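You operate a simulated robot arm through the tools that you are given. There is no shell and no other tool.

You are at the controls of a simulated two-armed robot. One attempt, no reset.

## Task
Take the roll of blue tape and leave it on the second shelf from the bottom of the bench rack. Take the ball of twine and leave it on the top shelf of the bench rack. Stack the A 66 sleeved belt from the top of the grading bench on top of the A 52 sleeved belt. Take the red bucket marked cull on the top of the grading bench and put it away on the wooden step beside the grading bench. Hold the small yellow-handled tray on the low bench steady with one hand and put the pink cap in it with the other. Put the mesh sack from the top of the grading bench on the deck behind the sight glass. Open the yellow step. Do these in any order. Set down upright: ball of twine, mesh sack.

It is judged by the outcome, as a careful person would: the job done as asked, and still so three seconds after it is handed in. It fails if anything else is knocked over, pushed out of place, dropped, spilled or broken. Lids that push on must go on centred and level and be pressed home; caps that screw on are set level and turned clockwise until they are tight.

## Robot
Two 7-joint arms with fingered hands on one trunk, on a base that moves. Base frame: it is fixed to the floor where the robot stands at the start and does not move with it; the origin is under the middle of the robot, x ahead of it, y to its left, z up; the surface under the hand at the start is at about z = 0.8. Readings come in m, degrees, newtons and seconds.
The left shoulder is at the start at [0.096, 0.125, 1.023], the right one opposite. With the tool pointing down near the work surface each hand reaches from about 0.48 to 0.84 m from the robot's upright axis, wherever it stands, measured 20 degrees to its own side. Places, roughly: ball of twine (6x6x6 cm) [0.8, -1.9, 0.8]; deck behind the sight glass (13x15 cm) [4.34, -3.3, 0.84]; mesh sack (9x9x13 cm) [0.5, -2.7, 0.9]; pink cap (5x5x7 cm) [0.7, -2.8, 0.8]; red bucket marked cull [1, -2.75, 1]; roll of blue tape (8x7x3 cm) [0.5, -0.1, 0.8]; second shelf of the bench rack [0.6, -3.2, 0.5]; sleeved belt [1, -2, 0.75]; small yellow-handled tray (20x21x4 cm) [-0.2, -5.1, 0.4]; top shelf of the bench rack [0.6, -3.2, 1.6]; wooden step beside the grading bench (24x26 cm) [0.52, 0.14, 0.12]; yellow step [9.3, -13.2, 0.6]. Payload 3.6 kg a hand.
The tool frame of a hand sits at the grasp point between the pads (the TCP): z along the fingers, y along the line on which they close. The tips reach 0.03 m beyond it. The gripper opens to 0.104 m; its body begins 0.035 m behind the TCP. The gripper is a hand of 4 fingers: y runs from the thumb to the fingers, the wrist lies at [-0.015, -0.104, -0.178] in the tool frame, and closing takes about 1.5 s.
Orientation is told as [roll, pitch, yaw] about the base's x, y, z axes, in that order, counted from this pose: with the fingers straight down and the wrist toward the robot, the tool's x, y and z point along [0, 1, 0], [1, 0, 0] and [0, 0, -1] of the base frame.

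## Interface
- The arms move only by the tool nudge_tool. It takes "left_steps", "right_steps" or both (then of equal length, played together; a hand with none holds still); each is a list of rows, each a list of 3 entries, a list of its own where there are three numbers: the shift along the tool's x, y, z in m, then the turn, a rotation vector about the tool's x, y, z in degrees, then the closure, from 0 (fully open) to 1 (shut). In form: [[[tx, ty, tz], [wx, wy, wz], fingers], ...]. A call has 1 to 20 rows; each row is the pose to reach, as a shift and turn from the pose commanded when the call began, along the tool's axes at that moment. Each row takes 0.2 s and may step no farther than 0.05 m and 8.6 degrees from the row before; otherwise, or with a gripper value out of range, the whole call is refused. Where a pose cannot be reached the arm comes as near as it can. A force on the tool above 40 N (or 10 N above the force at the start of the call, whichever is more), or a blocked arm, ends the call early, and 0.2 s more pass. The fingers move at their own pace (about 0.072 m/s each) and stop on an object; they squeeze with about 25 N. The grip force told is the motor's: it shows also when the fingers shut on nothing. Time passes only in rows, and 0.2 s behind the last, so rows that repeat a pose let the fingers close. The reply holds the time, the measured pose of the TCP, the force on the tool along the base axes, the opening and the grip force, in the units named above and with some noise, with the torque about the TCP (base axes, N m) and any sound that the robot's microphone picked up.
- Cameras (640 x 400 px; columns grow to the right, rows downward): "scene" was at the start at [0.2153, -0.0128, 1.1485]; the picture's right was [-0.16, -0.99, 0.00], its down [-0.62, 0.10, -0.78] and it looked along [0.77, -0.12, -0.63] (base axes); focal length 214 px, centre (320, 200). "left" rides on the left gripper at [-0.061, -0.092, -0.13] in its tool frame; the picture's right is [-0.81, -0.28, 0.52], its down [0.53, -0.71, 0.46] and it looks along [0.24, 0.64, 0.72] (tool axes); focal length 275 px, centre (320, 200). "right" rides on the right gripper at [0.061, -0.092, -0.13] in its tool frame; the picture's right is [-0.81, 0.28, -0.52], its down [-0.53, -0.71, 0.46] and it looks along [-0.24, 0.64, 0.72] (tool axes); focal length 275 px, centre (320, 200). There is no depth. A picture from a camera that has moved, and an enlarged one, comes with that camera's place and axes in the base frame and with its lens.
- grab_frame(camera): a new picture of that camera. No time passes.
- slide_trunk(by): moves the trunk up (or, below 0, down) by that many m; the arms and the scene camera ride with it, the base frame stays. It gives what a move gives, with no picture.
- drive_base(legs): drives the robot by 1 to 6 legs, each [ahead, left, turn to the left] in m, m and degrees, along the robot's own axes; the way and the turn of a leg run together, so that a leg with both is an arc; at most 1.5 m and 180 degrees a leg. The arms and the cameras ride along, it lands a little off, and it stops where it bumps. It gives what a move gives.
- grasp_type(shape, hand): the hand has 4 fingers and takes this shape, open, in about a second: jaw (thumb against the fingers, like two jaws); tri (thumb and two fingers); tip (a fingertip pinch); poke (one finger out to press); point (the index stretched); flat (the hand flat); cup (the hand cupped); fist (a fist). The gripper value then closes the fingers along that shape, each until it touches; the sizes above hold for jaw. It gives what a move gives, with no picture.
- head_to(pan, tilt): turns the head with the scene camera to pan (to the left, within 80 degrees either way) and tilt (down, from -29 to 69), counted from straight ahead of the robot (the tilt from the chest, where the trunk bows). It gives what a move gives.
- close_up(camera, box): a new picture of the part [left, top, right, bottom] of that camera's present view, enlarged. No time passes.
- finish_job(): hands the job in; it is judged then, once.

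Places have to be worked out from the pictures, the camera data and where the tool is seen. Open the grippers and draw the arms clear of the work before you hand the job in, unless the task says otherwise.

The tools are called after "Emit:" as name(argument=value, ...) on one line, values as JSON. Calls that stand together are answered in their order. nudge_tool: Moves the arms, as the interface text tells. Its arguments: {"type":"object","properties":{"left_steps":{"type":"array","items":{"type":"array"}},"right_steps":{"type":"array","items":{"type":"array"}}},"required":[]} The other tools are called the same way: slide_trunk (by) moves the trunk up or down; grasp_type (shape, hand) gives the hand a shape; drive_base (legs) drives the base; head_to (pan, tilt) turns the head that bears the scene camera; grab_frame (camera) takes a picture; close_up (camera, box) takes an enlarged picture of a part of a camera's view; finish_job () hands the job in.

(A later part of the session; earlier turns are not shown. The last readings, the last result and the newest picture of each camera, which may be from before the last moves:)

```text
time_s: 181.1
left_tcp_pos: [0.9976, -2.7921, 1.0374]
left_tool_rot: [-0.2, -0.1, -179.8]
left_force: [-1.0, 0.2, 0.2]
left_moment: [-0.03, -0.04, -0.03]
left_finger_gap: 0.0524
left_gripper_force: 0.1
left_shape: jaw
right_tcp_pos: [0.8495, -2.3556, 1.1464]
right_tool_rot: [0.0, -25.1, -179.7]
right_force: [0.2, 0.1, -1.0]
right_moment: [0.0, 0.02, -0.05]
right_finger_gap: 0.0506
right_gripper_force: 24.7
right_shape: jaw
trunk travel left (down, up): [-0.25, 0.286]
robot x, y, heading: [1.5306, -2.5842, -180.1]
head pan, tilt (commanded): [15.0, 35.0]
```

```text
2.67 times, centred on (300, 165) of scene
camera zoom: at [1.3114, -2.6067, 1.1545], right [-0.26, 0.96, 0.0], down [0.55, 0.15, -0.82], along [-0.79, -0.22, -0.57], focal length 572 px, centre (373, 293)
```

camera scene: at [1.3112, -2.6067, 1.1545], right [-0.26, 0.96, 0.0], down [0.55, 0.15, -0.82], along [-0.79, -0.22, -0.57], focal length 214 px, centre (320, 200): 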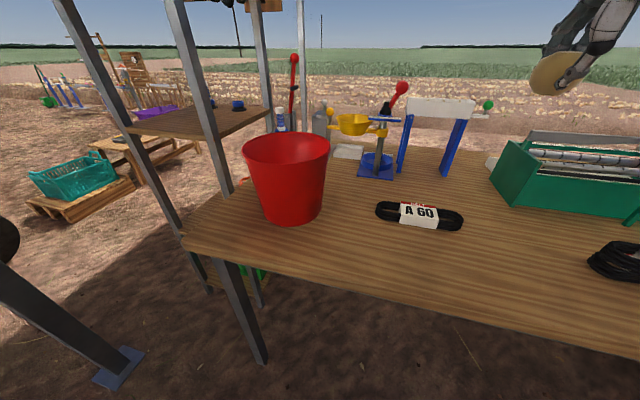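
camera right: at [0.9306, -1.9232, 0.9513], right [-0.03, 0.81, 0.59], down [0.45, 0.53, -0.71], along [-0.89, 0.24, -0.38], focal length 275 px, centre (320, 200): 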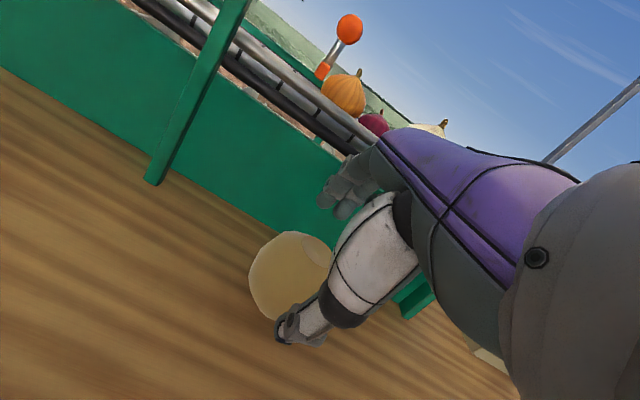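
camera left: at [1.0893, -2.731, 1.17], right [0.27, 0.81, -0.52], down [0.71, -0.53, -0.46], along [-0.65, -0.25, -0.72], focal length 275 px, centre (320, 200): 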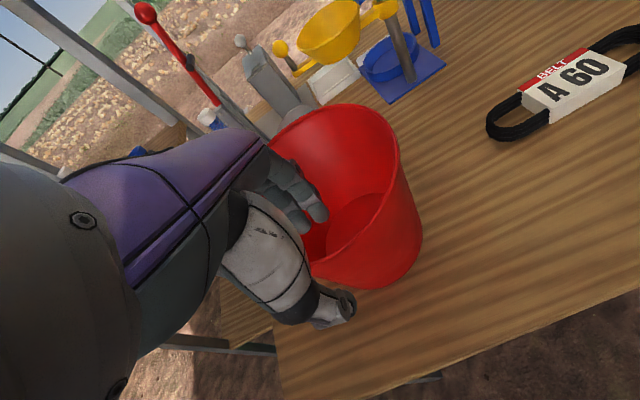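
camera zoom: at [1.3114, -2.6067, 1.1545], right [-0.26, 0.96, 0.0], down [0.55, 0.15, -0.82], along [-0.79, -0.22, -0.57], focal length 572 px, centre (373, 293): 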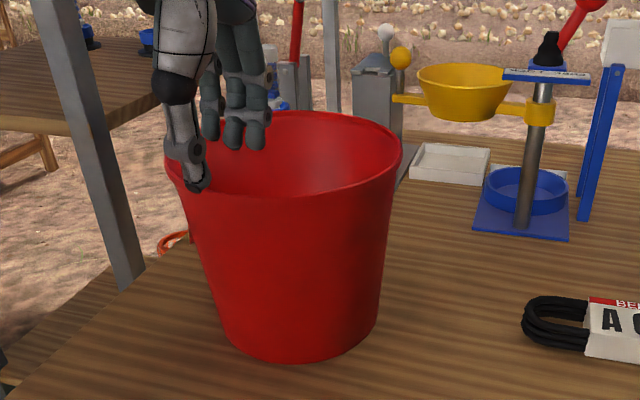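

The thumb is outside and the fingers inside the near rim. I'll descend 8 cm.

Emit:
nudge_tool(left_steps=[[[0, -0.002, 0.025], [0, 0, 0], 0.5], [[0, -0.002, 0.05], [0, 0, 0], 0.5], [[0, -0.002, 0.07], [0, 0, 0], 0.5], [[0, -0.002, 0.08], [0, 0, 0], 0.5]])

Emit:
close_up(camera="scene", box=[200, 90, 400, 240])

```text
time_s: 182.1
left_tcp_pos: [0.9984, -2.7904, 0.9564]
left_tool_rot: [-0.1, -0.1, -179.8]
left_force: [-1.7, -1.7, 0.2]
left_moment: [-0.04, 0.08, -0.03]
left_finger_gap: 0.0529
left_gripper_force: 0.0
left_shape: jaw
right_tcp_pos: [0.8492, -2.3552, 1.1458]
right_tool_rot: [0.0, -25.0, -179.7]
right_force: [0.1, 0.5, -1.4]
right_moment: [0.0, -0.02, -0.04]
right_finger_gap: 0.0505
right_gripper_force: 25.2
right_shape: jaw
trunk travel left (down, up): [-0.25, 0.286]
robot x, y, heading: [1.5279, -2.5853, -179.8]
head pan, tilt (commanded): [15.0, 35.0]
```

```text
2.67 times, centred on (300, 165) of scene
camera zoom: at [1.3112, -2.6067, 1.1545], right [-0.26, 0.96, 0.0], down [0.55, 0.15, -0.82], along [-0.79, -0.22, -0.57], focal length 572 px, centre (373, 293)
```

zoom: 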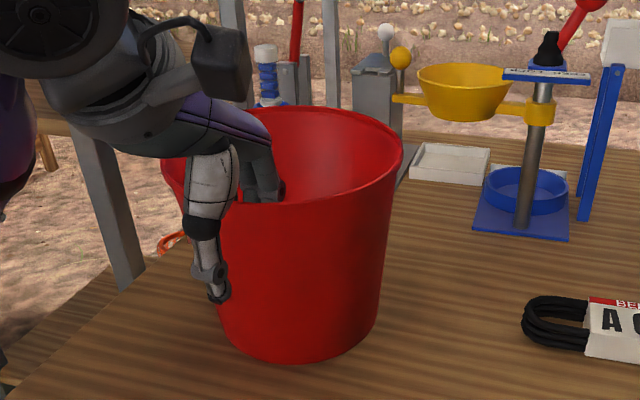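

The hand is inserted with little force. I'll close on the rim.

Emit:
nudge_tool(left_steps=[[[0, 0, 0], [0, 0, 0], 0.6], [[0, 0, 0], [0, 0, 0], 0.7], [[0, 0, 0], [0, 0, 0], 0.8], [[0, 0, 0], [0, 0, 0], 1], [[0, 0, 0], [0, 0, 0], 1], [[0, 0, 0], [0, 0, 0], 1], [[0, 0, 0], [0, 0, 0], 1]])

Emit:
close_up(camera="scene", box=[200, 90, 400, 240])

```text
time_s: 183.7
left_tcp_pos: [0.9992, -2.7911, 0.9555]
left_tool_rot: [0.0, -0.1, -179.7]
left_force: [0.5, 0.5, -0.4]
left_moment: [0.03, 0.07, -0.07]
left_finger_gap: 0.0008
left_gripper_force: 24.9
left_shape: jaw
right_tcp_pos: [0.849, -2.3552, 1.1464]
right_tool_rot: [0.1, -25.2, -179.7]
right_force: [-0.6, 0.4, -0.6]
right_moment: [-0.03, -0.04, 0.0]
right_finger_gap: 0.0503
right_gripper_force: 24.9
right_shape: jaw
trunk travel left (down, up): [-0.25, 0.286]
robot x, y, heading: [1.5289, -2.5843, -179.4]
head pan, tilt (commanded): [15.0, 35.0]
```

```text
2.67 times, centred on (300, 165) of scene
camera zoom: at [1.3112, -2.6067, 1.1545], right [-0.26, 0.96, 0.0], down [0.55, 0.15, -0.82], along [-0.79, -0.22, -0.57], focal length 572 px, centre (373, 293)
```

zoom: 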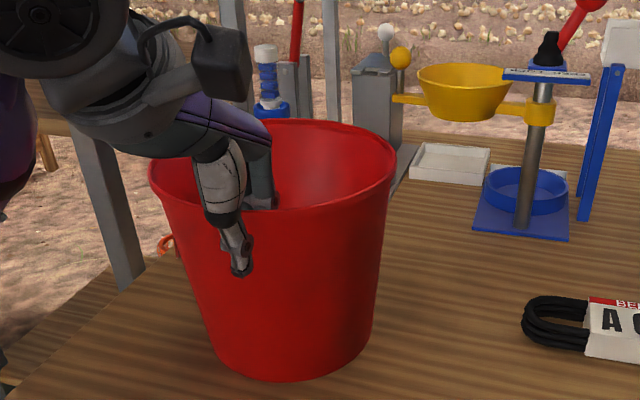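

Gripped; the bucket slid about 1 cm toward me while closing, which is harmless. I'll lift a few cm and check that it stays level.

Emit:
nudge_tool(left_steps=[[[0, 0, -0.015], [0, 0, 0], 1], [[0, 0, -0.03], [0, 0, 0], 1], [[0, 0, -0.03], [0, 0, 0], 1]])

Emit:
close_up(camera="scene", box=[200, 90, 400, 240])

```text
time_s: 184.5
left_tcp_pos: [0.9988, -2.7905, 0.987]
left_tool_rot: [-0.1, -0.2, -179.9]
left_force: [0.5, 0.0, -1.9]
left_moment: [0.02, -0.06, -0.04]
left_finger_gap: 0.0006
left_gripper_force: 25.2
left_shape: jaw
right_tcp_pos: [0.8488, -2.3548, 1.1471]
right_tool_rot: [0.0, -25.0, -179.7]
right_force: [-0.8, 0.7, -0.8]
right_moment: [-0.05, -0.03, 0.03]
right_finger_gap: 0.0505
right_gripper_force: 25.4
right_shape: jaw
trunk travel left (down, up): [-0.25, 0.286]
robot x, y, heading: [1.5265, -2.5824, -179.7]
head pan, tilt (commanded): [15.0, 35.0]
```

```text
2.67 times, centred on (300, 165) of scene
camera zoom: at [1.3111, -2.6068, 1.1544], right [-0.26, 0.96, 0.0], down [0.55, 0.15, -0.82], along [-0.79, -0.22, -0.57], focal length 572 px, centre (373, 293)
```

zoom: 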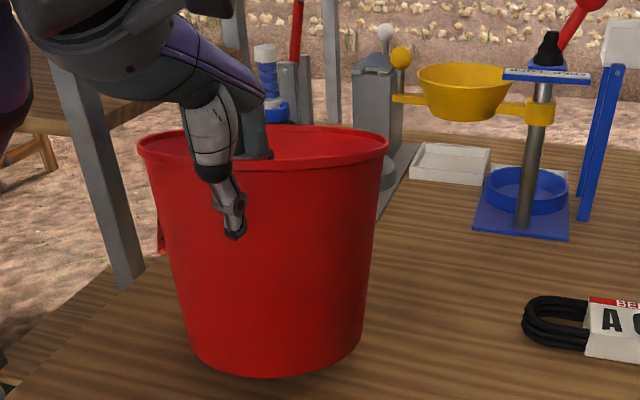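

It is lifted but tipped about 10° because the sloped wall aligned with the fingers. I'll lift further and tilt the hand about 10° forward to level the bucket.

Emit:
nudge_tool(left_steps=[[[0, 0, -0.03], [0, 0, 0], 1], [[0, 0, -0.06], [-3, 0, 0], 1], [[0, 0, -0.09], [-6, 0, 0], 1], [[0, 0, -0.12], [-10, 0, 0], 1], [[0, 0, -0.13], [-10, 0, 0], 1]])

Emit:
grab_frame(camera="scene")

Emit:
grab_frame(camera="left")

```text
time_s: 185.7
left_tcp_pos: [0.9998, -2.7921, 1.1179]
left_tool_rot: [0.0, -10.1, -179.8]
left_force: [1.0, 0.5, -3.1]
left_moment: [0.02, -0.32, -0.02]
left_finger_gap: 0.0004
left_gripper_force: 25.2
left_shape: jaw
right_tcp_pos: [0.8495, -2.3545, 1.1465]
right_tool_rot: [0.0, -24.9, -179.8]
right_force: [0.0, -0.1, -0.2]
right_moment: [-0.03, -0.01, 0.04]
right_finger_gap: 0.0503
right_gripper_force: 25.0
right_shape: jaw
trunk travel left (down, up): [-0.25, 0.286]
robot x, y, heading: [1.5302, -2.5835, -179.5]
head pan, tilt (commanded): [15.0, 35.0]
```

```text
taken
camera scene: at [1.3111, -2.6068, 1.1544], right [-0.26, 0.96, 0.0], down [0.55, 0.15, -0.82], along [-0.79, -0.22, -0.57], focal length 214 px, centre (320, 200)
```

scene: 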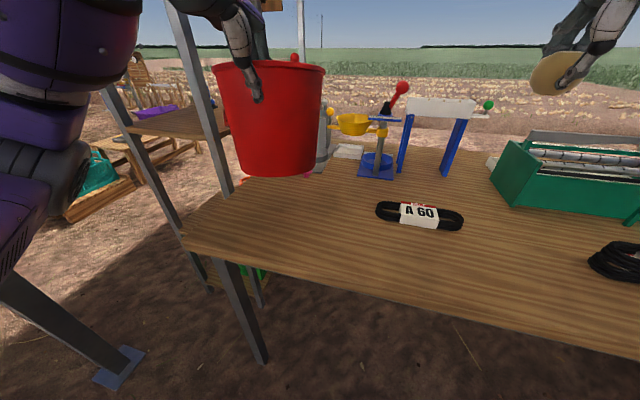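

```text
taken
camera left: at [1.1126, -2.7301, 1.2314], right [0.18, 0.81, -0.56], down [0.62, -0.53, -0.57], along [-0.76, -0.25, -0.6], focal length 275 px, centre (320, 200)
```

left: 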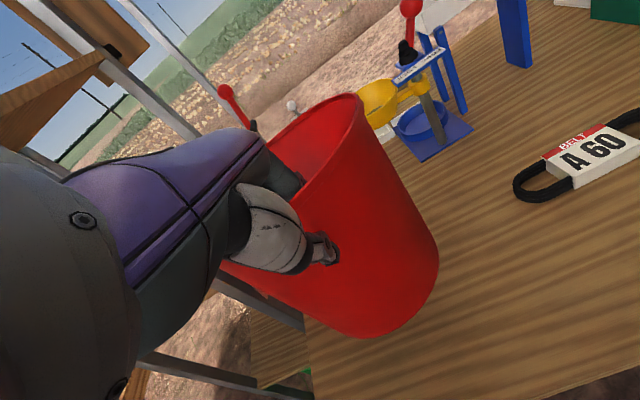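

I'll zoom in to check the bucket's level after the tilt correction.

Emit:
close_up(camera="scene", box=[190, 30, 350, 190])

```text
2.50 times, centred on (270, 110) of scene
camera zoom: at [1.3111, -2.6068, 1.1544], right [-0.26, 0.96, 0.0], down [0.55, 0.15, -0.82], along [-0.79, -0.22, -0.57], focal length 536 px, centre (445, 425)
```

zoom: 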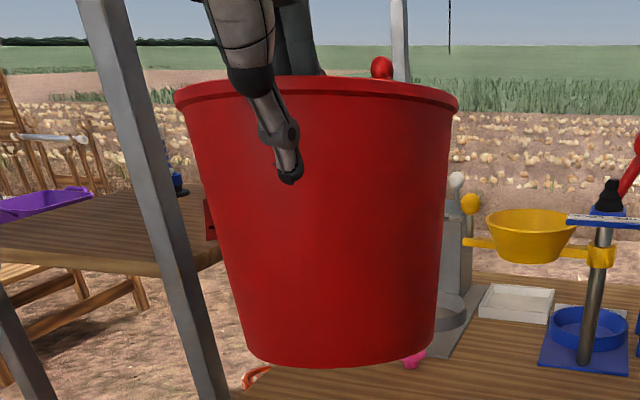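

The far side still hangs about 10° low, so I'll tilt the hand another 10° forward and re-check from a higher viewpoint.

Emit:
nudge_tool(left_steps=[[[0, 0, 0], [-4, 0, 0], 1], [[0, 0, 0], [-8, 0, 0], 1], [[0, 0, 0], [-11, 0, 0], 1], [[0, 0, 0], [-11, 0, 0], 1]])

Emit:
close_up(camera="scene", box=[190, 30, 350, 190])

```text
time_s: 186.7
left_tcp_pos: [0.9998, -2.7909, 1.1175]
left_tool_rot: [-0.1, -21.1, -179.6]
left_force: [1.0, 0.8, -2.2]
left_moment: [0.08, -0.3, 0.01]
left_finger_gap: 0.0006
left_gripper_force: 24.8
left_shape: jaw
right_tcp_pos: [0.8491, -2.355, 1.1461]
right_tool_rot: [0.0, -24.9, -179.7]
right_force: [0.2, 0.0, -0.8]
right_moment: [0.01, -0.04, 0.03]
right_finger_gap: 0.0503
right_gripper_force: 24.9
right_shape: jaw
trunk travel left (down, up): [-0.25, 0.286]
robot x, y, heading: [1.5259, -2.5804, -180.0]
head pan, tilt (commanded): [15.0, 35.0]
```

```text
2.50 times, centred on (270, 110) of scene
camera zoom: at [1.311, -2.6068, 1.1544], right [-0.26, 0.96, 0.0], down [0.55, 0.15, -0.82], along [-0.79, -0.22, -0.57], focal length 536 px, centre (445, 425)
```

zoom: 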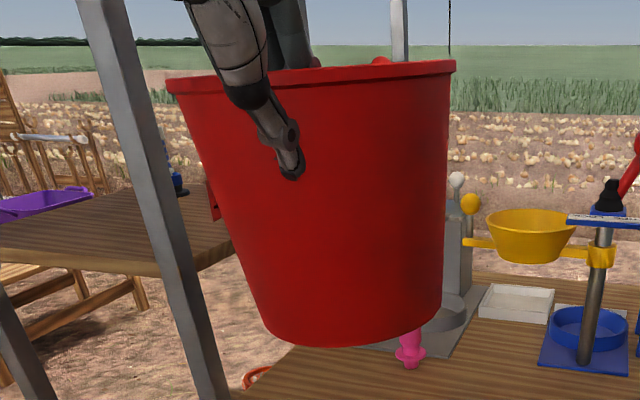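

The bucket is nearly level now (left side ~3° low). I'll trim that, then carry it around the left end of the bench: back off, strafe along the far side to y≈0.9, come around, and face the step from the open side.

Emit:
nudge_tool(left_steps=[[[0, 0, -0.02], [0, 2, 0], 1], [[0, 0, -0.03], [0, 3, 0], 1]])

Emit:
drive_base(legs=[[-0.5, 0, 0], [0, -1.2, 0]])

Emit:
grab_frame(camera="scene")

```text
time_s: 187.3
left_tcp_pos: [1.0115, -2.7915, 1.1441]
left_tool_rot: [2.9, -21.1, -179.7]
left_force: [-0.1, 0.1, -3.0]
left_moment: [0.06, -0.32, -0.03]
left_finger_gap: 0.0006
left_gripper_force: 24.9
left_shape: jaw
right_tcp_pos: [0.8487, -2.3547, 1.1477]
right_tool_rot: [-0.1, -25.2, -179.8]
right_force: [0.1, 0.2, -0.6]
right_moment: [0.0, -0.01, 0.02]
right_finger_gap: 0.0501
right_gripper_force: 24.9
right_shape: jaw
trunk travel left (down, up): [-0.25, 0.286]
robot x, y, heading: [1.5257, -2.5827, -179.7]
head pan, tilt (commanded): [15.0, 35.0]
```

```text
time_s: 200.5
left_tcp_pos: [1.5053, -1.5982, 1.1443]
left_tool_rot: [2.9, -21.2, 179.4]
left_force: [0.4, -0.3, -3.1]
left_moment: [0.08, -0.33, 0.01]
left_finger_gap: 0.0002
left_gripper_force: 24.5
left_shape: jaw
right_tcp_pos: [1.3506, -1.1595, 1.146]
right_tool_rot: [0.0, -24.9, 179.5]
right_force: [0.1, -0.3, -0.3]
right_moment: [-0.01, 0.0, -0.01]
right_finger_gap: 0.0502
right_gripper_force: 25.5
right_shape: jaw
trunk travel left (down, up): [-0.25, 0.286]
robot x, y, heading: [2.022, -1.3982, 179.4]
head pan, tilt (commanded): [15.0, 35.0]
```

```text
taken
camera scene: at [1.808, -1.4183, 1.1544], right [-0.25, 0.97, 0.0], down [0.56, 0.14, -0.82], along [-0.79, -0.2, -0.57], focal length 214 px, centre (320, 200)
```

scene: 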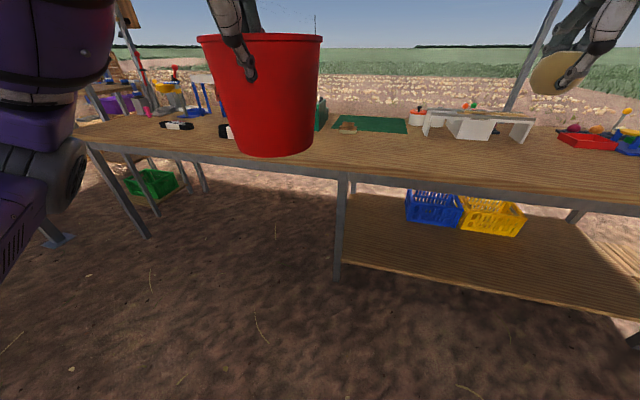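

The bucket rides steadily. The far post at (1.22, 0.11) would pass close to the bucket, so I'll back off 0.35 m more before strafing on.

Emit:
drive_base(legs=[[-0.35, 0, 0.5], [0, -1.3, 0], [0, -1.1, 0]])

Emit:
head_to(pan=0, tilt=25)

Emit:
grab_frame(camera="scene")

```text
time_s: 222.3
left_tcp_pos: [1.896, 0.7364, 1.1431]
left_tool_rot: [3.0, -20.8, 177.9]
left_force: [-0.3, -1.1, -2.3]
left_moment: [0.08, -0.28, 0.02]
left_finger_gap: 0.0005
left_gripper_force: 24.6
left_shape: jaw
right_tcp_pos: [1.7526, 1.1801, 1.1467]
right_tool_rot: [0.0, -25.0, 177.9]
right_force: [-0.5, -0.8, -0.7]
right_moment: [0.01, 0.0, -0.03]
right_finger_gap: 0.0501
right_gripper_force: 24.9
right_shape: jaw
trunk travel left (down, up): [-0.25, 0.286]
robot x, y, heading: [2.4231, 0.9204, 178.1]
head pan, tilt (commanded): [15.0, 35.0]
stopped in leg 3: the robot was blocked; the commanded pose is now the measured one
```

```text
time_s: 223.0
left_tcp_pos: [1.8961, 0.7375, 1.1444]
left_tool_rot: [2.9, -20.9, 177.9]
left_force: [0.3, 0.4, -3.2]
left_moment: [0.06, -0.3, 0.01]
left_finger_gap: 0.0003
left_gripper_force: 25.1
left_shape: jaw
right_tcp_pos: [1.7532, 1.1798, 1.1463]
right_tool_rot: [0.1, -25.0, 177.9]
right_force: [0.3, 0.1, -1.3]
right_moment: [0.05, -0.02, 0.03]
right_finger_gap: 0.05
right_gripper_force: 24.7
right_shape: jaw
trunk travel left (down, up): [-0.25, 0.286]
robot x, y, heading: [2.4201, 0.9238, 177.9]
head pan, tilt (commanded): [0.0, 25.0]
```

```text
taken
camera scene: at [2.198, 0.9324, 1.1701], right [0.04, 1.0, 0.0], down [0.42, -0.02, -0.91], along [-0.91, 0.03, -0.42], focal length 214 px, centre (320, 200)
```

scene: 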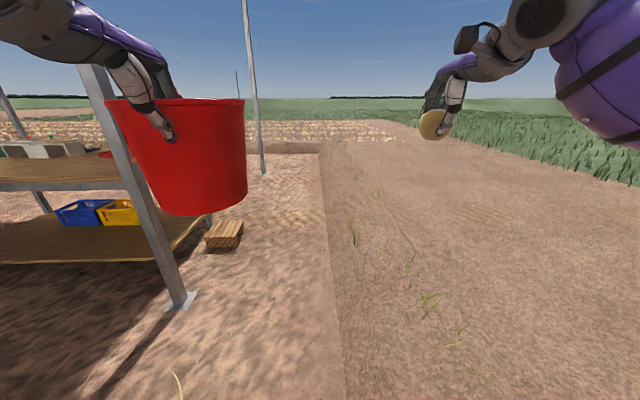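

The drive was blocked near y=0.92. I'll look right and backward to see what I touched.

Emit:
head_to(pan=-80, tilt=30)

Emit:
grab_frame(camera="scene")

Emit:
head_to(pan=-60, tilt=65)

Emit:
grab_frame(camera="scene")

```text
time_s: 224.6
left_tcp_pos: [1.8962, 0.737, 1.1441]
left_tool_rot: [2.8, -20.9, 177.8]
left_force: [-0.1, -0.3, -3.0]
left_moment: [0.03, -0.31, 0.0]
left_finger_gap: 0.0004
left_gripper_force: 25.6
left_shape: jaw
right_tcp_pos: [1.7533, 1.1799, 1.146]
right_tool_rot: [0.0, -25.0, 177.9]
right_force: [-1.3, -0.1, -1.5]
right_moment: [0.0, -0.02, -0.06]
right_finger_gap: 0.0504
right_gripper_force: 25.1
right_shape: jaw
trunk travel left (down, up): [-0.25, 0.286]
robot x, y, heading: [2.4234, 0.9212, 177.9]
head pan, tilt (commanded): [-80.0, 30.0]
```

```text
taken
camera scene: at [2.2776, 1.0187, 1.1622], right [0.99, 0.14, 0.0], down [0.07, -0.5, -0.87], along [-0.12, 0.86, -0.5], focal length 214 px, centre (320, 200)
```

scene: 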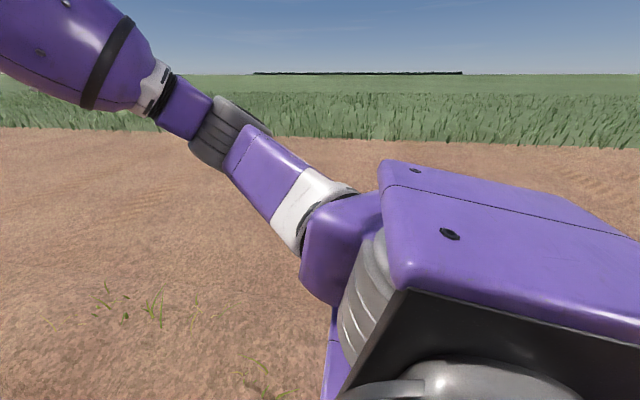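

```text
time_s: 225.6
left_tcp_pos: [1.897, 0.7385, 1.1449]
left_tool_rot: [2.8, -20.9, 177.9]
left_force: [0.0, -0.3, -3.1]
left_moment: [0.05, -0.3, 0.03]
left_finger_gap: 0.0008
left_gripper_force: 25.3
left_shape: jaw
right_tcp_pos: [1.7533, 1.1802, 1.1454]
right_tool_rot: [0.0, -25.0, 177.8]
right_force: [-0.3, 0.4, -1.0]
right_moment: [0.0, 0.0, 0.01]
right_finger_gap: 0.0503
right_gripper_force: 25.4
right_shape: jaw
trunk travel left (down, up): [-0.25, 0.286]
robot x, y, heading: [2.4223, 0.9235, 177.8]
head pan, tilt (commanded): [-60.0, 65.0]
```

```text
taken
camera scene: at [2.2617, 0.9828, 1.1146], right [0.88, 0.47, 0.0], down [0.42, -0.8, -0.42], along [-0.2, 0.37, -0.91], focal length 214 px, centre (320, 200)
```

scene: 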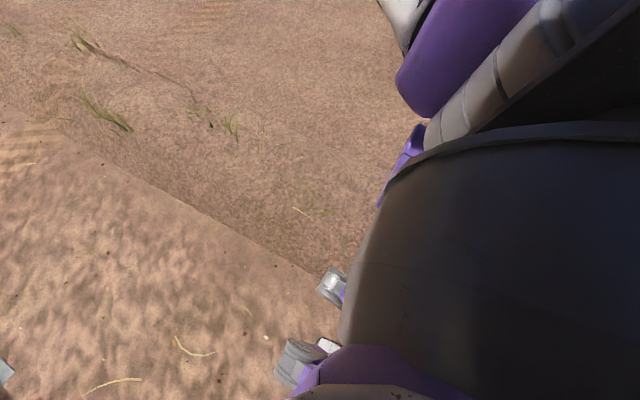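

There's nothing but the edge of the yard (y≈1.06), which seems to be the drivable limit. I'll stay at y≈0.8, drive ahead to x≈0.32 and turn left to face the step.

Emit:
drive_base(legs=[[0, 0.12, 2], [1.4, 0, 0], [0.7, 0, 0], [0, 0, 90]])

Emit:
head_to(pan=10, tilt=45)

Emit:
grab_frame(camera="scene")

```text
time_s: 241.1
left_tcp_pos: [0.5245, 0.2751, 1.1439]
left_tool_rot: [2.9, -20.9, -90.8]
left_force: [-0.3, -0.2, -3.4]
left_moment: [0.28, 0.08, -0.04]
left_finger_gap: 0.0003
left_gripper_force: 24.4
left_shape: jaw
right_tcp_pos: [0.0847, 0.1211, 1.1467]
right_tool_rot: [0.0, -25.0, -90.6]
right_force: [0.3, 0.5, -1.1]
right_moment: [-0.02, 0.01, 0.01]
right_finger_gap: 0.0502
right_gripper_force: 25.3
right_shape: jaw
trunk travel left (down, up): [-0.25, 0.286]
robot x, y, heading: [0.3224, 0.7919, -90.3]
head pan, tilt (commanded): [-60.0, 65.0]
```

```text
time_s: 242.5
left_tcp_pos: [0.5247, 0.2754, 1.143]
left_tool_rot: [2.9, -20.9, -90.8]
left_force: [0.0, 0.1, -3.3]
left_moment: [0.3, 0.04, -0.02]
left_finger_gap: 0.0004
left_gripper_force: 24.8
left_shape: jaw
right_tcp_pos: [0.0856, 0.12, 1.1467]
right_tool_rot: [-0.1, -25.0, -90.6]
right_force: [1.0, 0.3, -1.1]
right_moment: [0.0, 0.05, -0.04]
right_finger_gap: 0.0498
right_gripper_force: 24.7
right_shape: jaw
trunk travel left (down, up): [-0.25, 0.286]
robot x, y, heading: [0.3291, 0.7959, -90.7]
head pan, tilt (commanded): [10.0, 45.0]
```

```text
taken
camera scene: at [0.3378, 0.5832, 1.1396], right [-0.99, -0.16, 0.0], down [-0.11, 0.7, -0.71], along [0.11, -0.7, -0.71], focal length 214 px, centre (320, 200)
```

scene: 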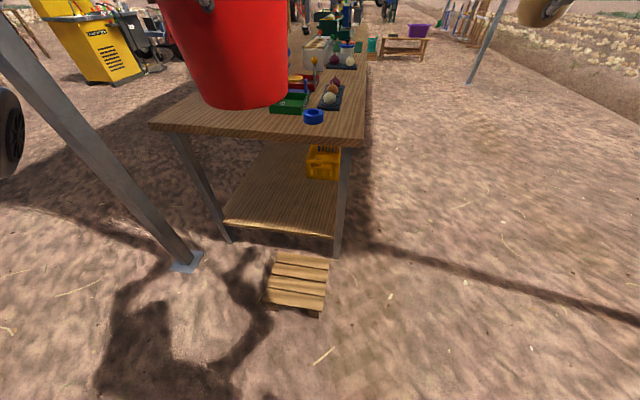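

The step top spans about x 0.375–0.65, y 0.02–0.265. I'll look at the bucket itself to know exactly where it hangs.

Emit:
head_to(pan=25, tilt=20)

Emit:
grab_frame(camera="scene")

Emit:
grab_frame(camera="left")

```text
time_s: 243.4
left_tcp_pos: [0.5238, 0.2756, 1.1431]
left_tool_rot: [2.9, -20.9, -90.7]
left_force: [0.0, 0.0, -3.5]
left_moment: [0.28, 0.09, 0.02]
left_finger_gap: 0.0006
left_gripper_force: 25.1
left_shape: jaw
right_tcp_pos: [0.0864, 0.1197, 1.1464]
right_tool_rot: [-0.1, -25.0, -90.6]
right_force: [-0.1, 0.3, -0.7]
right_moment: [-0.02, -0.03, -0.01]
right_finger_gap: 0.05
right_gripper_force: 25.1
right_shape: jaw
trunk travel left (down, up): [-0.25, 0.286]
robot x, y, heading: [0.3251, 0.7965, -90.3]
head pan, tilt (commanded): [25.0, 20.0]
```

```text
taken
camera scene: at [0.363, 0.5786, 1.1782], right [-0.91, -0.41, 0.0], down [-0.14, 0.31, -0.94], along [0.39, -0.86, -0.34], focal length 214 px, centre (320, 200)
```

scene: 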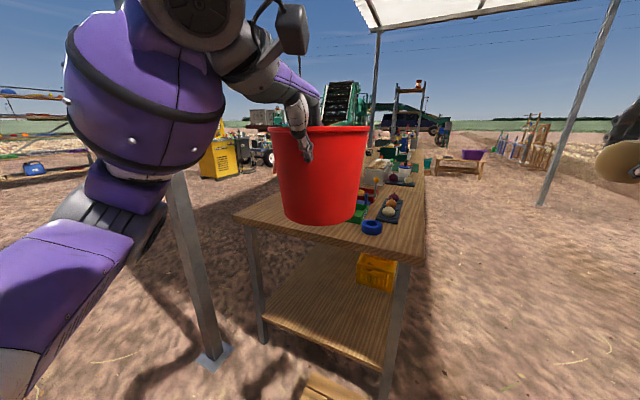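

```text
taken
camera left: at [0.4587, 0.4063, 1.232], right [-0.78, 0.07, -0.62], down [0.56, 0.51, -0.65], along [0.27, -0.86, -0.43], focal length 275 px, centre (320, 200)
```

left: 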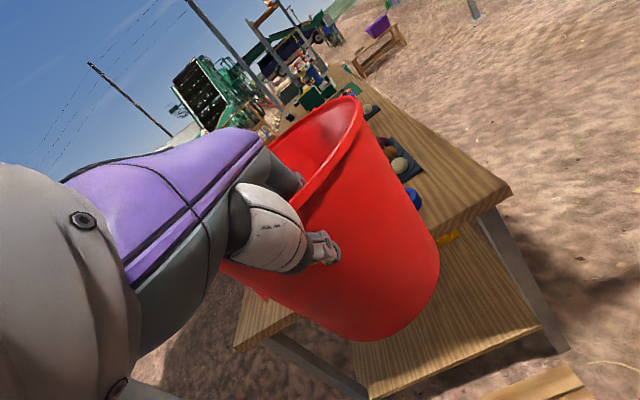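

The bucket hangs level, centred about 2 cm left of and 9.5 cm ahead of the TCP. I'll lower the trunk first, then shift 3 cm right and 3.7 cm ahead and descend toward the step.

Emit:
slide_trunk(by=-0.245)

Emit:
nudge_tool(left_steps=[[[-0.015, 0.017, 0.007], [0, 0, 0], 1], [[-0.03, 0.0345, 0.0133], [0, 0, 0], 1], [[-0.032, 0.0202, 0.0506], [0, 0, 0], 1], [[-0.034, 0.0059, 0.0879], [0, 0, 0], 1], [[-0.036, -0.0084, 0.1252], [0, 0, 0], 1], [[-0.038, -0.0227, 0.1625], [0, 0, 0], 1], [[-0.04, -0.037, 0.1998], [0, 0, 0], 1], [[-0.042, -0.0513, 0.2371], [0, 0, 0], 1], [[-0.044, -0.0656, 0.2744], [0, 0, 0], 1]])

Emit:
head_to(pan=20, tilt=45)

Emit:
grab_frame(camera="scene")

```text
time_s: 245.9
left_tcp_pos: [0.5238, 0.2742, 0.8995]
left_tool_rot: [2.9, -21.0, -90.7]
left_force: [-0.5, 0.2, -2.0]
left_moment: [0.29, 0.04, -0.04]
left_finger_gap: 0.0002
left_gripper_force: 24.9
left_shape: jaw
right_tcp_pos: [0.0856, 0.1208, 0.9001]
right_tool_rot: [0.0, -25.1, -90.6]
right_force: [0.1, 0.3, -0.2]
right_moment: [0.01, 0.0, 0.01]
right_finger_gap: 0.0502
right_gripper_force: 25.1
right_shape: jaw
trunk travel left (down, up): [-0.005, 0.531]
robot x, y, heading: [0.324, 0.7931, -90.5]
head pan, tilt (commanded): [25.0, 20.0]
```

```text
time_s: 247.9
left_tcp_pos: [0.4954, 0.2268, 0.6159]
left_tool_rot: [2.9, -21.0, -90.7]
left_force: [-0.9, 0.1, -2.9]
left_moment: [0.2, 0.04, 0.02]
left_finger_gap: 0.0008
left_gripper_force: 24.6
left_shape: jaw
left hand out of reach, approached as far as the arm can: row 7, 8, 9
right_tcp_pos: [0.0857, 0.1215, 0.901]
right_tool_rot: [0.1, -25.0, -90.7]
right_force: [0.4, -0.5, 0.1]
right_moment: [-0.01, 0.01, -0.01]
right_finger_gap: 0.05
right_gripper_force: 25.6
right_shape: jaw
trunk travel left (down, up): [-0.005, 0.531]
robot x, y, heading: [0.324, 0.7919, -90.6]
head pan, tilt (commanded): [25.0, 20.0]
```

```text
time_s: 248.8
left_tcp_pos: [0.4948, 0.2268, 0.6165]
left_tool_rot: [2.9, -20.8, -90.7]
left_force: [-0.1, -0.3, -2.5]
left_moment: [0.31, 0.09, 0.01]
left_finger_gap: 0.0001
left_gripper_force: 25.5
left_shape: jaw
right_tcp_pos: [0.0864, 0.1208, 0.9009]
right_tool_rot: [0.0, -24.9, -90.6]
right_force: [-0.8, -0.3, -1.0]
right_moment: [-0.01, 0.01, 0.03]
right_finger_gap: 0.0499
right_gripper_force: 25.1
right_shape: jaw
trunk travel left (down, up): [-0.005, 0.531]
robot x, y, heading: [0.3237, 0.7952, -90.6]
head pan, tilt (commanded): [20.0, 45.0]
```

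```text
taken
camera scene: at [0.3507, 0.5098, 0.886], right [-0.94, -0.33, 0.0], down [-0.23, 0.67, -0.71], along [0.23, -0.67, -0.71], focal length 214 px, centre (320, 200)
```

scene: 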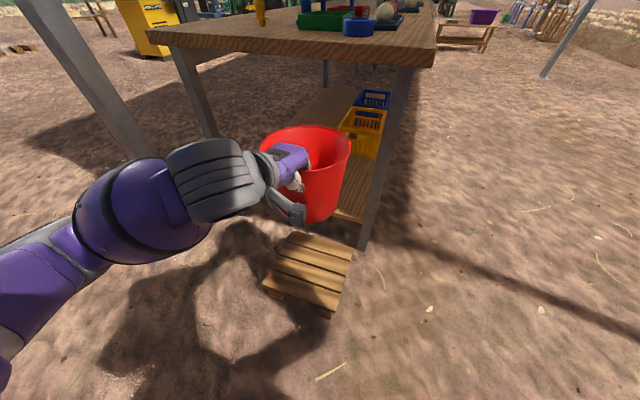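

The arm stopped at z≈0.62 because it is too folded this close in. I'll back the base up 0.1 m and then extend forward and down.

Emit:
drive_base(legs=[[-0.1, 0, 0.5]])

Emit:
nudge_tool(left_steps=[[[0, 0.037, 0.014], [0, 0, 0], 1], [[0, 0.075, 0.028], [0, 0, 0], 1], [[0, 0.093, 0.036], [0, 0, 0], 1], [[-0.002, 0.079, 0.073], [0, 0, 0], 1], [[-0.004, 0.065, 0.11], [0, 0, 0], 1], [[-0.006, 0.05, 0.148], [0, 0, 0], 1]])

Emit:
grab_frame(camera="scene")

```text
time_s: 250.0
left_tcp_pos: [0.5003, 0.3285, 0.6162]
left_tool_rot: [2.9, -20.9, -90.1]
left_force: [0.7, 0.8, -2.7]
left_moment: [0.26, 0.06, 0.01]
left_finger_gap: 0.0004
left_gripper_force: 24.9
left_shape: jaw
right_tcp_pos: [0.092, 0.2159, 0.9009]
right_tool_rot: [-0.1, -25.0, -90.0]
right_force: [-0.3, 0.0, -0.9]
right_moment: [0.05, -0.01, 0.03]
right_finger_gap: 0.05
right_gripper_force: 24.7
right_shape: jaw
trunk travel left (down, up): [-0.005, 0.531]
robot x, y, heading: [0.3267, 0.8944, -90.2]
head pan, tilt (commanded): [20.0, 45.0]
```

```text
time_s: 251.4
left_tcp_pos: [0.5019, 0.2298, 0.4938]
left_tool_rot: [2.9, -20.9, -90.2]
left_force: [-0.3, -0.1, -2.2]
left_moment: [0.22, 0.11, 0.01]
left_finger_gap: 0.0006
left_gripper_force: 25.3
left_shape: jaw
right_tcp_pos: [0.0932, 0.2163, 0.901]
right_tool_rot: [0.0, -25.0, -90.1]
right_force: [-0.3, 0.6, 0.6]
right_moment: [0.04, 0.01, 0.0]
right_finger_gap: 0.0502
right_gripper_force: 25.1
right_shape: jaw
trunk travel left (down, up): [-0.005, 0.531]
robot x, y, heading: [0.3262, 0.8945, -90.1]
head pan, tilt (commanded): [20.0, 45.0]
```

```text
taken
camera scene: at [0.354, 0.6088, 0.8859], right [-0.94, -0.34, 0.0], down [-0.24, 0.67, -0.71], along [0.24, -0.66, -0.71], focal length 214 px, centre (320, 200)
```

scene: 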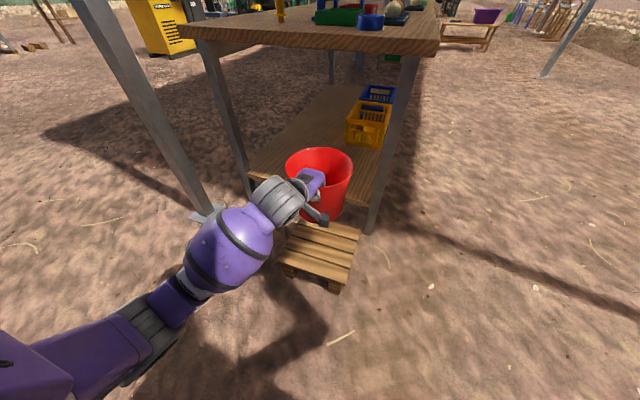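

That works: the bucket is above the step at about (0.525, 0.138). I'll continue down to a few cm above it.

Emit:
nudge_tool(left_steps=[[[-0.006, -0.0143, 0.0373], [0, 0, 0], 1], [[-0.012, -0.0286, 0.0746], [0, 0, 0], 1], [[-0.014, -0.0429, 0.1119], [0, 0, 0], 1], [[-0.016, -0.0573, 0.1492], [0, 0, 0], 1]])

Emit:
close_up(camera="scene", box=[220, 130, 420, 310])

Emit:
grab_frame(camera="left")

```text
time_s: 252.4
left_tcp_pos: [0.4944, 0.2287, 0.3341]
left_tool_rot: [3.0, -20.9, -90.1]
left_force: [-0.3, 0.5, -2.9]
left_moment: [0.24, 0.08, 0.0]
left_finger_gap: 0.0005
left_gripper_force: 25.1
left_shape: jaw
right_tcp_pos: [0.0929, 0.2179, 0.9013]
right_tool_rot: [0.0, -25.0, -90.1]
right_force: [-0.3, 0.2, -0.5]
right_moment: [0.02, 0.02, 0.01]
right_finger_gap: 0.0499
right_gripper_force: 25.3
right_shape: jaw
trunk travel left (down, up): [-0.005, 0.531]
robot x, y, heading: [0.3316, 0.894, -90.2]
head pan, tilt (commanded): [20.0, 45.0]
```

```text
2.22 times, centred on (320, 220) of scene
camera zoom: at [0.3539, 0.6088, 0.8859], right [-0.94, -0.34, 0.0], down [-0.24, 0.67, -0.71], along [0.24, -0.66, -0.71], focal length 477 px, centre (320, 156)
```

zoom: 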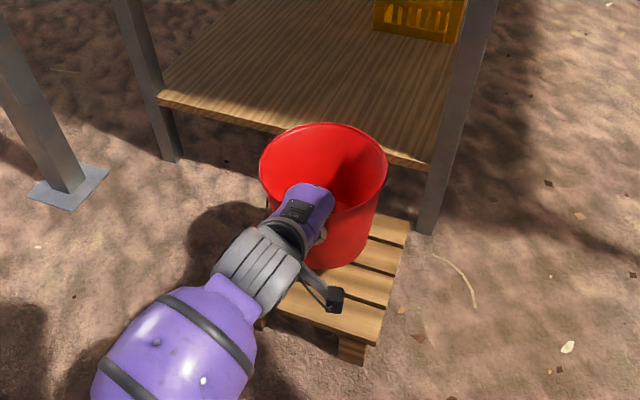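

```text
taken
camera left: at [0.4271, 0.359, 0.4225], right [-0.78, 0.06, -0.62], down [0.56, 0.51, -0.65], along [0.28, -0.86, -0.43], focal length 275 px, centre (320, 200)
```

left: 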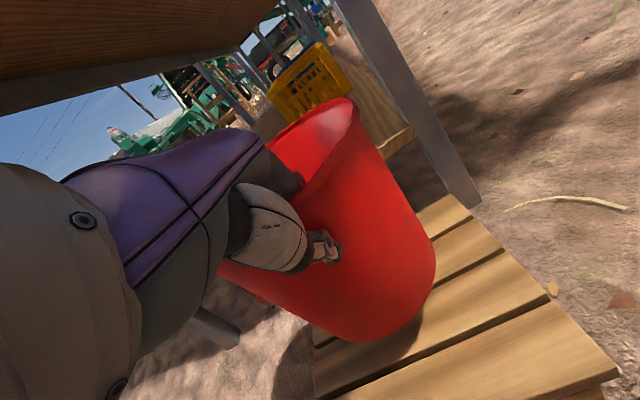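

The bucket is centred over the step with about 5 cm to go. I'll lower most of it, then in small steps.

Emit:
nudge_tool(left_steps=[[[-0.001, -0.0072, 0.0187], [0, 0, 0], 1], [[-0.002, -0.0143, 0.0373], [0, 0, 0], 1], [[-0.002, -0.0161, 0.042], [0, 0, 0], 1]])

Emit:
grab_frame(camera="left")

Emit:
nudge_tool(left_steps=[[[0, -0.0018, 0.0047], [0, 0, 0], 1], [[0, -0.0018, 0.0047], [0, 0, 0], 1]])

```text
time_s: 253.2
left_tcp_pos: [0.4936, 0.2273, 0.2893]
left_tool_rot: [2.9, -21.0, -90.0]
left_force: [-0.4, -0.4, -3.3]
left_moment: [0.24, 0.06, 0.01]
left_finger_gap: 0.0004
left_gripper_force: 24.9
left_shape: jaw
right_tcp_pos: [0.0932, 0.2165, 0.9014]
right_tool_rot: [0.0, -25.0, -90.1]
right_force: [-1.0, -0.1, -1.0]
right_moment: [0.03, -0.01, -0.02]
right_finger_gap: 0.0501
right_gripper_force: 24.6
right_shape: jaw
trunk travel left (down, up): [-0.005, 0.531]
robot x, y, heading: [0.3258, 0.8947, -90.1]
head pan, tilt (commanded): [20.0, 45.0]
```

```text
taken
camera left: at [0.4264, 0.3585, 0.3769], right [-0.78, 0.06, -0.62], down [0.56, 0.51, -0.65], along [0.28, -0.86, -0.43], focal length 275 px, centre (320, 200)
```

left: 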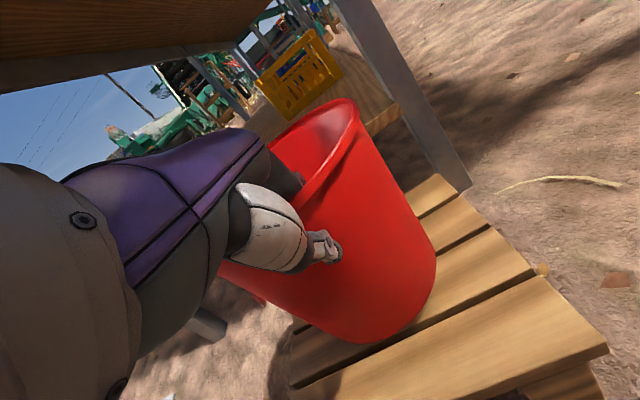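

```text
time_s: 253.8
left_tcp_pos: [0.4933, 0.2273, 0.2847]
left_tool_rot: [2.8, -20.9, -90.1]
left_force: [0.5, 0.1, -3.0]
left_moment: [0.28, 0.04, 0.0]
left_finger_gap: 0.0005
left_gripper_force: 24.9
left_shape: jaw
right_tcp_pos: [0.092, 0.2178, 0.8999]
right_tool_rot: [-0.1, -25.0, -90.1]
right_force: [-0.5, 0.4, -0.9]
right_moment: [0.02, 0.01, 0.05]
right_finger_gap: 0.05
right_gripper_force: 25.2
right_shape: jaw
trunk travel left (down, up): [-0.005, 0.531]
robot x, y, heading: [0.3259, 0.8941, -90.2]
head pan, tilt (commanded): [20.0, 45.0]
```

The step edges (x 0.386–0.66) confirm the bucket is centred. I'll continue lowering in small steps until contact.

Emit:
nudge_tool(left_steps=[[[0, -0.0018, 0.0047], [0, 0, 0], 1], [[0, -0.0018, 0.0047], [0, 0, 0], 1]])

Emit:
nudge_tool(left_steps=[[[0, -0.0014, 0.0037], [0, 0, 0], 1], [[0, -0.0014, 0.0037], [0, 0, 0], 1]])

Emit:
nudge_tool(left_steps=[[[0, -0.0014, 0.0037], [0, 0, 0], 1], [[0, -0.0014, 0.0037], [0, 0, 0], 1]])

```text
time_s: 254.4
left_tcp_pos: [0.4941, 0.2278, 0.2798]
left_tool_rot: [2.8, -20.8, -90.2]
left_force: [-0.3, 0.6, -2.6]
left_moment: [0.29, 0.08, -0.01]
left_finger_gap: 0.0003
left_gripper_force: 24.8
left_shape: jaw
right_tcp_pos: [0.0925, 0.2167, 0.9004]
right_tool_rot: [-0.1, -25.1, -90.2]
right_force: [-0.3, 0.3, -1.6]
right_moment: [0.03, 0.0, -0.03]
right_finger_gap: 0.05
right_gripper_force: 25.2
right_shape: jaw
trunk travel left (down, up): [-0.005, 0.531]
robot x, y, heading: [0.3273, 0.8945, -90.0]
head pan, tilt (commanded): [20.0, 45.0]
```

```text
time_s: 255.0
left_tcp_pos: [0.4946, 0.2283, 0.2749]
left_tool_rot: [2.9, -20.8, -90.1]
left_force: [-0.3, -0.6, -2.9]
left_moment: [0.26, 0.05, 0.01]
left_finger_gap: 0.0005
left_gripper_force: 24.5
left_shape: jaw
right_tcp_pos: [0.0927, 0.2173, 0.901]
right_tool_rot: [0.0, -25.0, -90.1]
right_force: [0.4, 0.6, -1.3]
right_moment: [0.0, 0.0, -0.02]
right_finger_gap: 0.0501
right_gripper_force: 25.1
right_shape: jaw
trunk travel left (down, up): [-0.005, 0.531]
robot x, y, heading: [0.3282, 0.8921, -89.9]
head pan, tilt (commanded): [20.0, 45.0]
```

```text
time_s: 255.6
left_tcp_pos: [0.4941, 0.2284, 0.2739]
left_tool_rot: [2.9, -20.9, -90.1]
left_force: [-1.1, 0.4, 1.4]
left_moment: [0.13, -0.01, -0.02]
left_finger_gap: 0.0005
left_gripper_force: 24.4
left_shape: jaw
right_tcp_pos: [0.0929, 0.2164, 0.9011]
right_tool_rot: [0.0, -25.0, -90.1]
right_force: [-1.2, -0.2, -1.6]
right_moment: [0.03, -0.02, 0.02]
right_finger_gap: 0.0498
right_gripper_force: 24.8
right_shape: jaw
trunk travel left (down, up): [-0.005, 0.531]
robot x, y, heading: [0.3267, 0.8894, -89.9]
head pan, tilt (commanded): [20.0, 45.0]
```

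Contact. I'll press another 2 mm, then open gently.

Emit:
nudge_tool(left_steps=[[[0, -0.0007, 0.0019], [0, 0, 0], 1], [[0, -0.0007, 0.0019], [0, 0, 0], 0.9], [[0, -0.0007, 0.0019], [0, 0, 0], 0.8], [[0, -0.0007, 0.0019], [0, 0, 0], 0.7], [[0, -0.0007, 0.0019], [0, 0, 0], 0.6], [[0, -0.0007, 0.0019], [0, 0, 0], 0.55], [[0, -0.0007, 0.0019], [0, 0, 0], 0.55]])

Emit:
grab_frame(camera="left")

Emit:
close_up(camera="scene", box=[220, 130, 420, 310])

```text
time_s: 257.2
left_tcp_pos: [0.4934, 0.2285, 0.2706]
left_tool_rot: [2.9, -21.0, -90.1]
left_force: [0.0, -0.8, 0.5]
left_moment: [0.01, 0.04, 0.0]
left_finger_gap: 0.0465
left_gripper_force: 0.0
left_shape: jaw
right_tcp_pos: [0.0927, 0.2173, 0.9009]
right_tool_rot: [0.0, -25.0, -90.1]
right_force: [-0.2, -0.9, -0.3]
right_moment: [0.04, 0.01, -0.02]
right_finger_gap: 0.0501
right_gripper_force: 24.7
right_shape: jaw
trunk travel left (down, up): [-0.005, 0.531]
robot x, y, heading: [0.3249, 0.8934, -89.8]
head pan, tilt (commanded): [20.0, 45.0]
```

```text
taken
camera left: at [0.4266, 0.3595, 0.3586], right [-0.78, 0.06, -0.62], down [0.56, 0.51, -0.65], along [0.28, -0.86, -0.43], focal length 275 px, centre (320, 200)
```

left: 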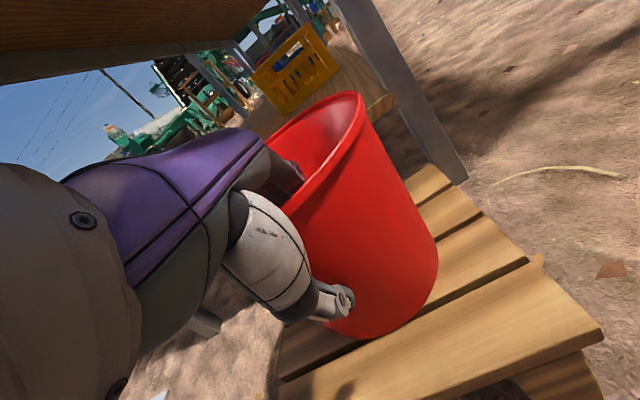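

```text
2.22 times, centred on (320, 220) of scene
camera zoom: at [0.3539, 0.609, 0.886], right [-0.94, -0.34, 0.0], down [-0.24, 0.67, -0.71], along [0.24, -0.66, -0.71], focal length 477 px, centre (320, 156)
```

zoom: 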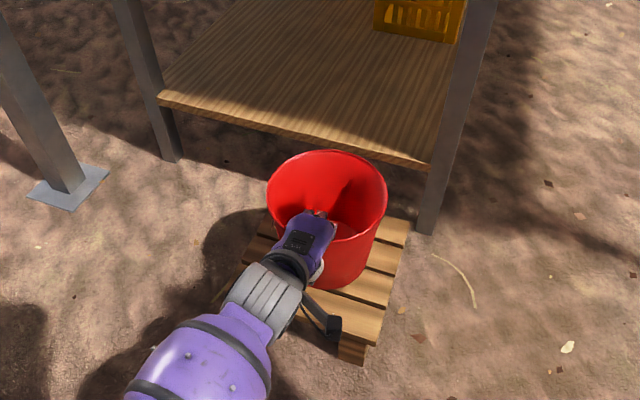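

The bucket stands on the step. I'll open slightly more and withdraw along the finger direction so that neither the thumb nor the fingers catch the rim.

Emit:
nudge_tool(left_steps=[[[0, 0, -0.01], [0, 0, 0], 0.5], [[0, 0, -0.03], [0, 0, 0], 0.45], [[0, 0, -0.06], [0, 0, 0], 0.45], [[0, 0, -0.1], [0, 0, 0], 0.45], [[0, 0, -0.14], [0, 0, 0], 0.45], [[0.005, 0.015, -0.18], [0, 0, 0], 0.45], [[0.007, 0.03, -0.22], [0, 0, 0], 0.3]])

Emit:
grab_frame(camera="scene")

Emit:
close_up(camera="scene", box=[220, 130, 420, 310])

```text
time_s: 258.8
left_tcp_pos: [0.4917, 0.2799, 0.4849]
left_tool_rot: [2.9, -20.9, -90.3]
left_force: [-0.3, -0.2, 0.1]
left_moment: [0.0, 0.01, -0.03]
left_finger_gap: 0.0724
left_gripper_force: 0.0
left_shape: jaw
right_tcp_pos: [0.0933, 0.2167, 0.9009]
right_tool_rot: [-0.1, -25.0, -90.1]
right_force: [-0.1, -0.1, -2.1]
right_moment: [-0.01, -0.03, 0.01]
right_finger_gap: 0.0498
right_gripper_force: 24.9
right_shape: jaw
trunk travel left (down, up): [-0.005, 0.531]
robot x, y, heading: [0.3278, 0.8927, -90.0]
head pan, tilt (commanded): [20.0, 45.0]
```

```text
taken
camera scene: at [0.3539, 0.609, 0.886], right [-0.94, -0.34, 0.0], down [-0.24, 0.67, -0.71], along [0.24, -0.66, -0.71], focal length 214 px, centre (320, 200)
```

scene: 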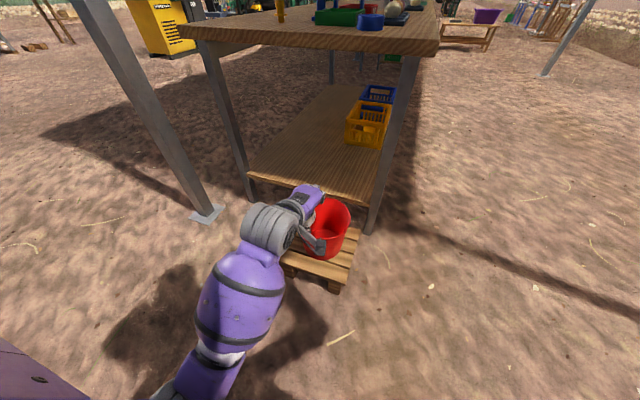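

```text
2.22 times, centred on (320, 220) of scene
camera zoom: at [0.3539, 0.609, 0.886], right [-0.94, -0.34, 0.0], down [-0.24, 0.67, -0.71], along [0.24, -0.66, -0.71], focal length 477 px, centre (320, 156)
```

zoom: 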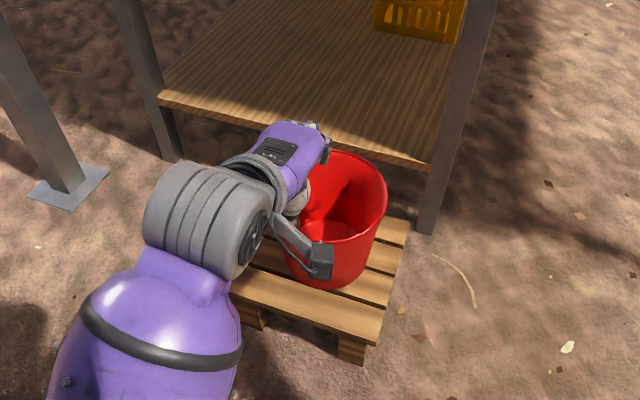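

The bucket is released and stands well on the step. I'll raise the trunk and the left arm back up.

Emit:
slide_trunk(by=0.245)

Emit:
nudge_tool(left_steps=[[[0.002, 0.0143, -0.0373], [0, 0, 0], 0.3], [[0.004, 0.0286, -0.0746], [0, 0, 0], 0.3], [[0.006, 0.0429, -0.1119], [0, 0, 0], 0.3], [[0.008, 0.0573, -0.1492], [0, 0, 0], 0.3], [[0.01, 0.0716, -0.1865], [0, 0, 0], 0.2], [[0.012, 0.0859, -0.2238], [0, 0, 0], 0.1], [[0.014, 0.1, -0.261], [0, 0, 0], 0], [[0.016, 0.1146, -0.298], [0, 0, 0], 0]])

Emit:
head_to(pan=15, tilt=50)

Emit:
grab_frame(camera="scene")

```text
time_s: 261.3
left_tcp_pos: [0.4895, 0.279, 0.7311]
left_tool_rot: [2.9, -20.9, -90.0]
left_force: [0.9, 0.0, -0.7]
left_moment: [-0.02, 0.01, 0.0]
left_finger_gap: 0.0725
left_gripper_force: 0.0
left_shape: jaw
right_tcp_pos: [0.0918, 0.2157, 1.1456]
right_tool_rot: [0.0, -25.0, -90.2]
right_force: [0.0, 0.8, -0.5]
right_moment: [0.04, -0.05, 0.01]
right_finger_gap: 0.0499
right_gripper_force: 25.4
right_shape: jaw
trunk travel left (down, up): [-0.25, 0.286]
robot x, y, heading: [0.3302, 0.8907, -90.2]
head pan, tilt (commanded): [20.0, 45.0]
```

```text
time_s: 263.1
left_tcp_pos: [0.4894, 0.279, 1.0528]
left_tool_rot: [2.9, -20.7, -90.0]
left_force: [0.0, -0.4, 0.0]
left_moment: [0.01, -0.01, -0.02]
left_finger_gap: 0.1039
left_gripper_force: 0.1
left_shape: jaw
right_tcp_pos: [0.0926, 0.2165, 1.1457]
right_tool_rot: [-0.2, -25.0, -90.1]
right_force: [0.2, 0.3, -1.5]
right_moment: [0.01, -0.01, 0.01]
right_finger_gap: 0.0499
right_gripper_force: 24.2
right_shape: jaw
trunk travel left (down, up): [-0.25, 0.286]
robot x, y, heading: [0.3267, 0.893, -90.5]
head pan, tilt (commanded): [20.0, 45.0]
```

```text
time_s: 263.8
left_tcp_pos: [0.4884, 0.2785, 1.0523]
left_tool_rot: [2.9, -20.9, -90.1]
left_force: [0.7, 0.5, 0.4]
left_moment: [0.03, -0.02, 0.03]
left_finger_gap: 0.1036
left_gripper_force: 0.0
left_shape: jaw
right_tcp_pos: [0.0931, 0.2163, 1.145]
right_tool_rot: [0.0, -25.0, -89.9]
right_force: [-0.2, -0.1, 0.3]
right_moment: [-0.01, -0.02, 0.0]
right_finger_gap: 0.0499
right_gripper_force: 25.5
right_shape: jaw
trunk travel left (down, up): [-0.25, 0.286]
robot x, y, heading: [0.3301, 0.8922, -90.2]
head pan, tilt (commanded): [15.0, 50.0]
```

```text
taken
camera scene: at [0.3462, 0.6881, 1.1328], right [-0.97, -0.26, 0.0], down [-0.2, 0.74, -0.64], along [0.17, -0.62, -0.77], focal length 214 px, centre (320, 200)
```

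scene: 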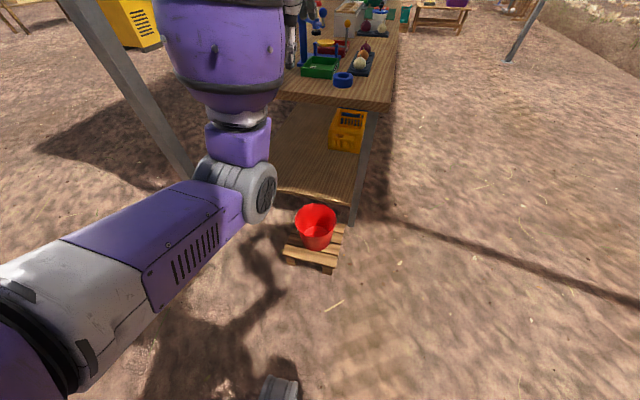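

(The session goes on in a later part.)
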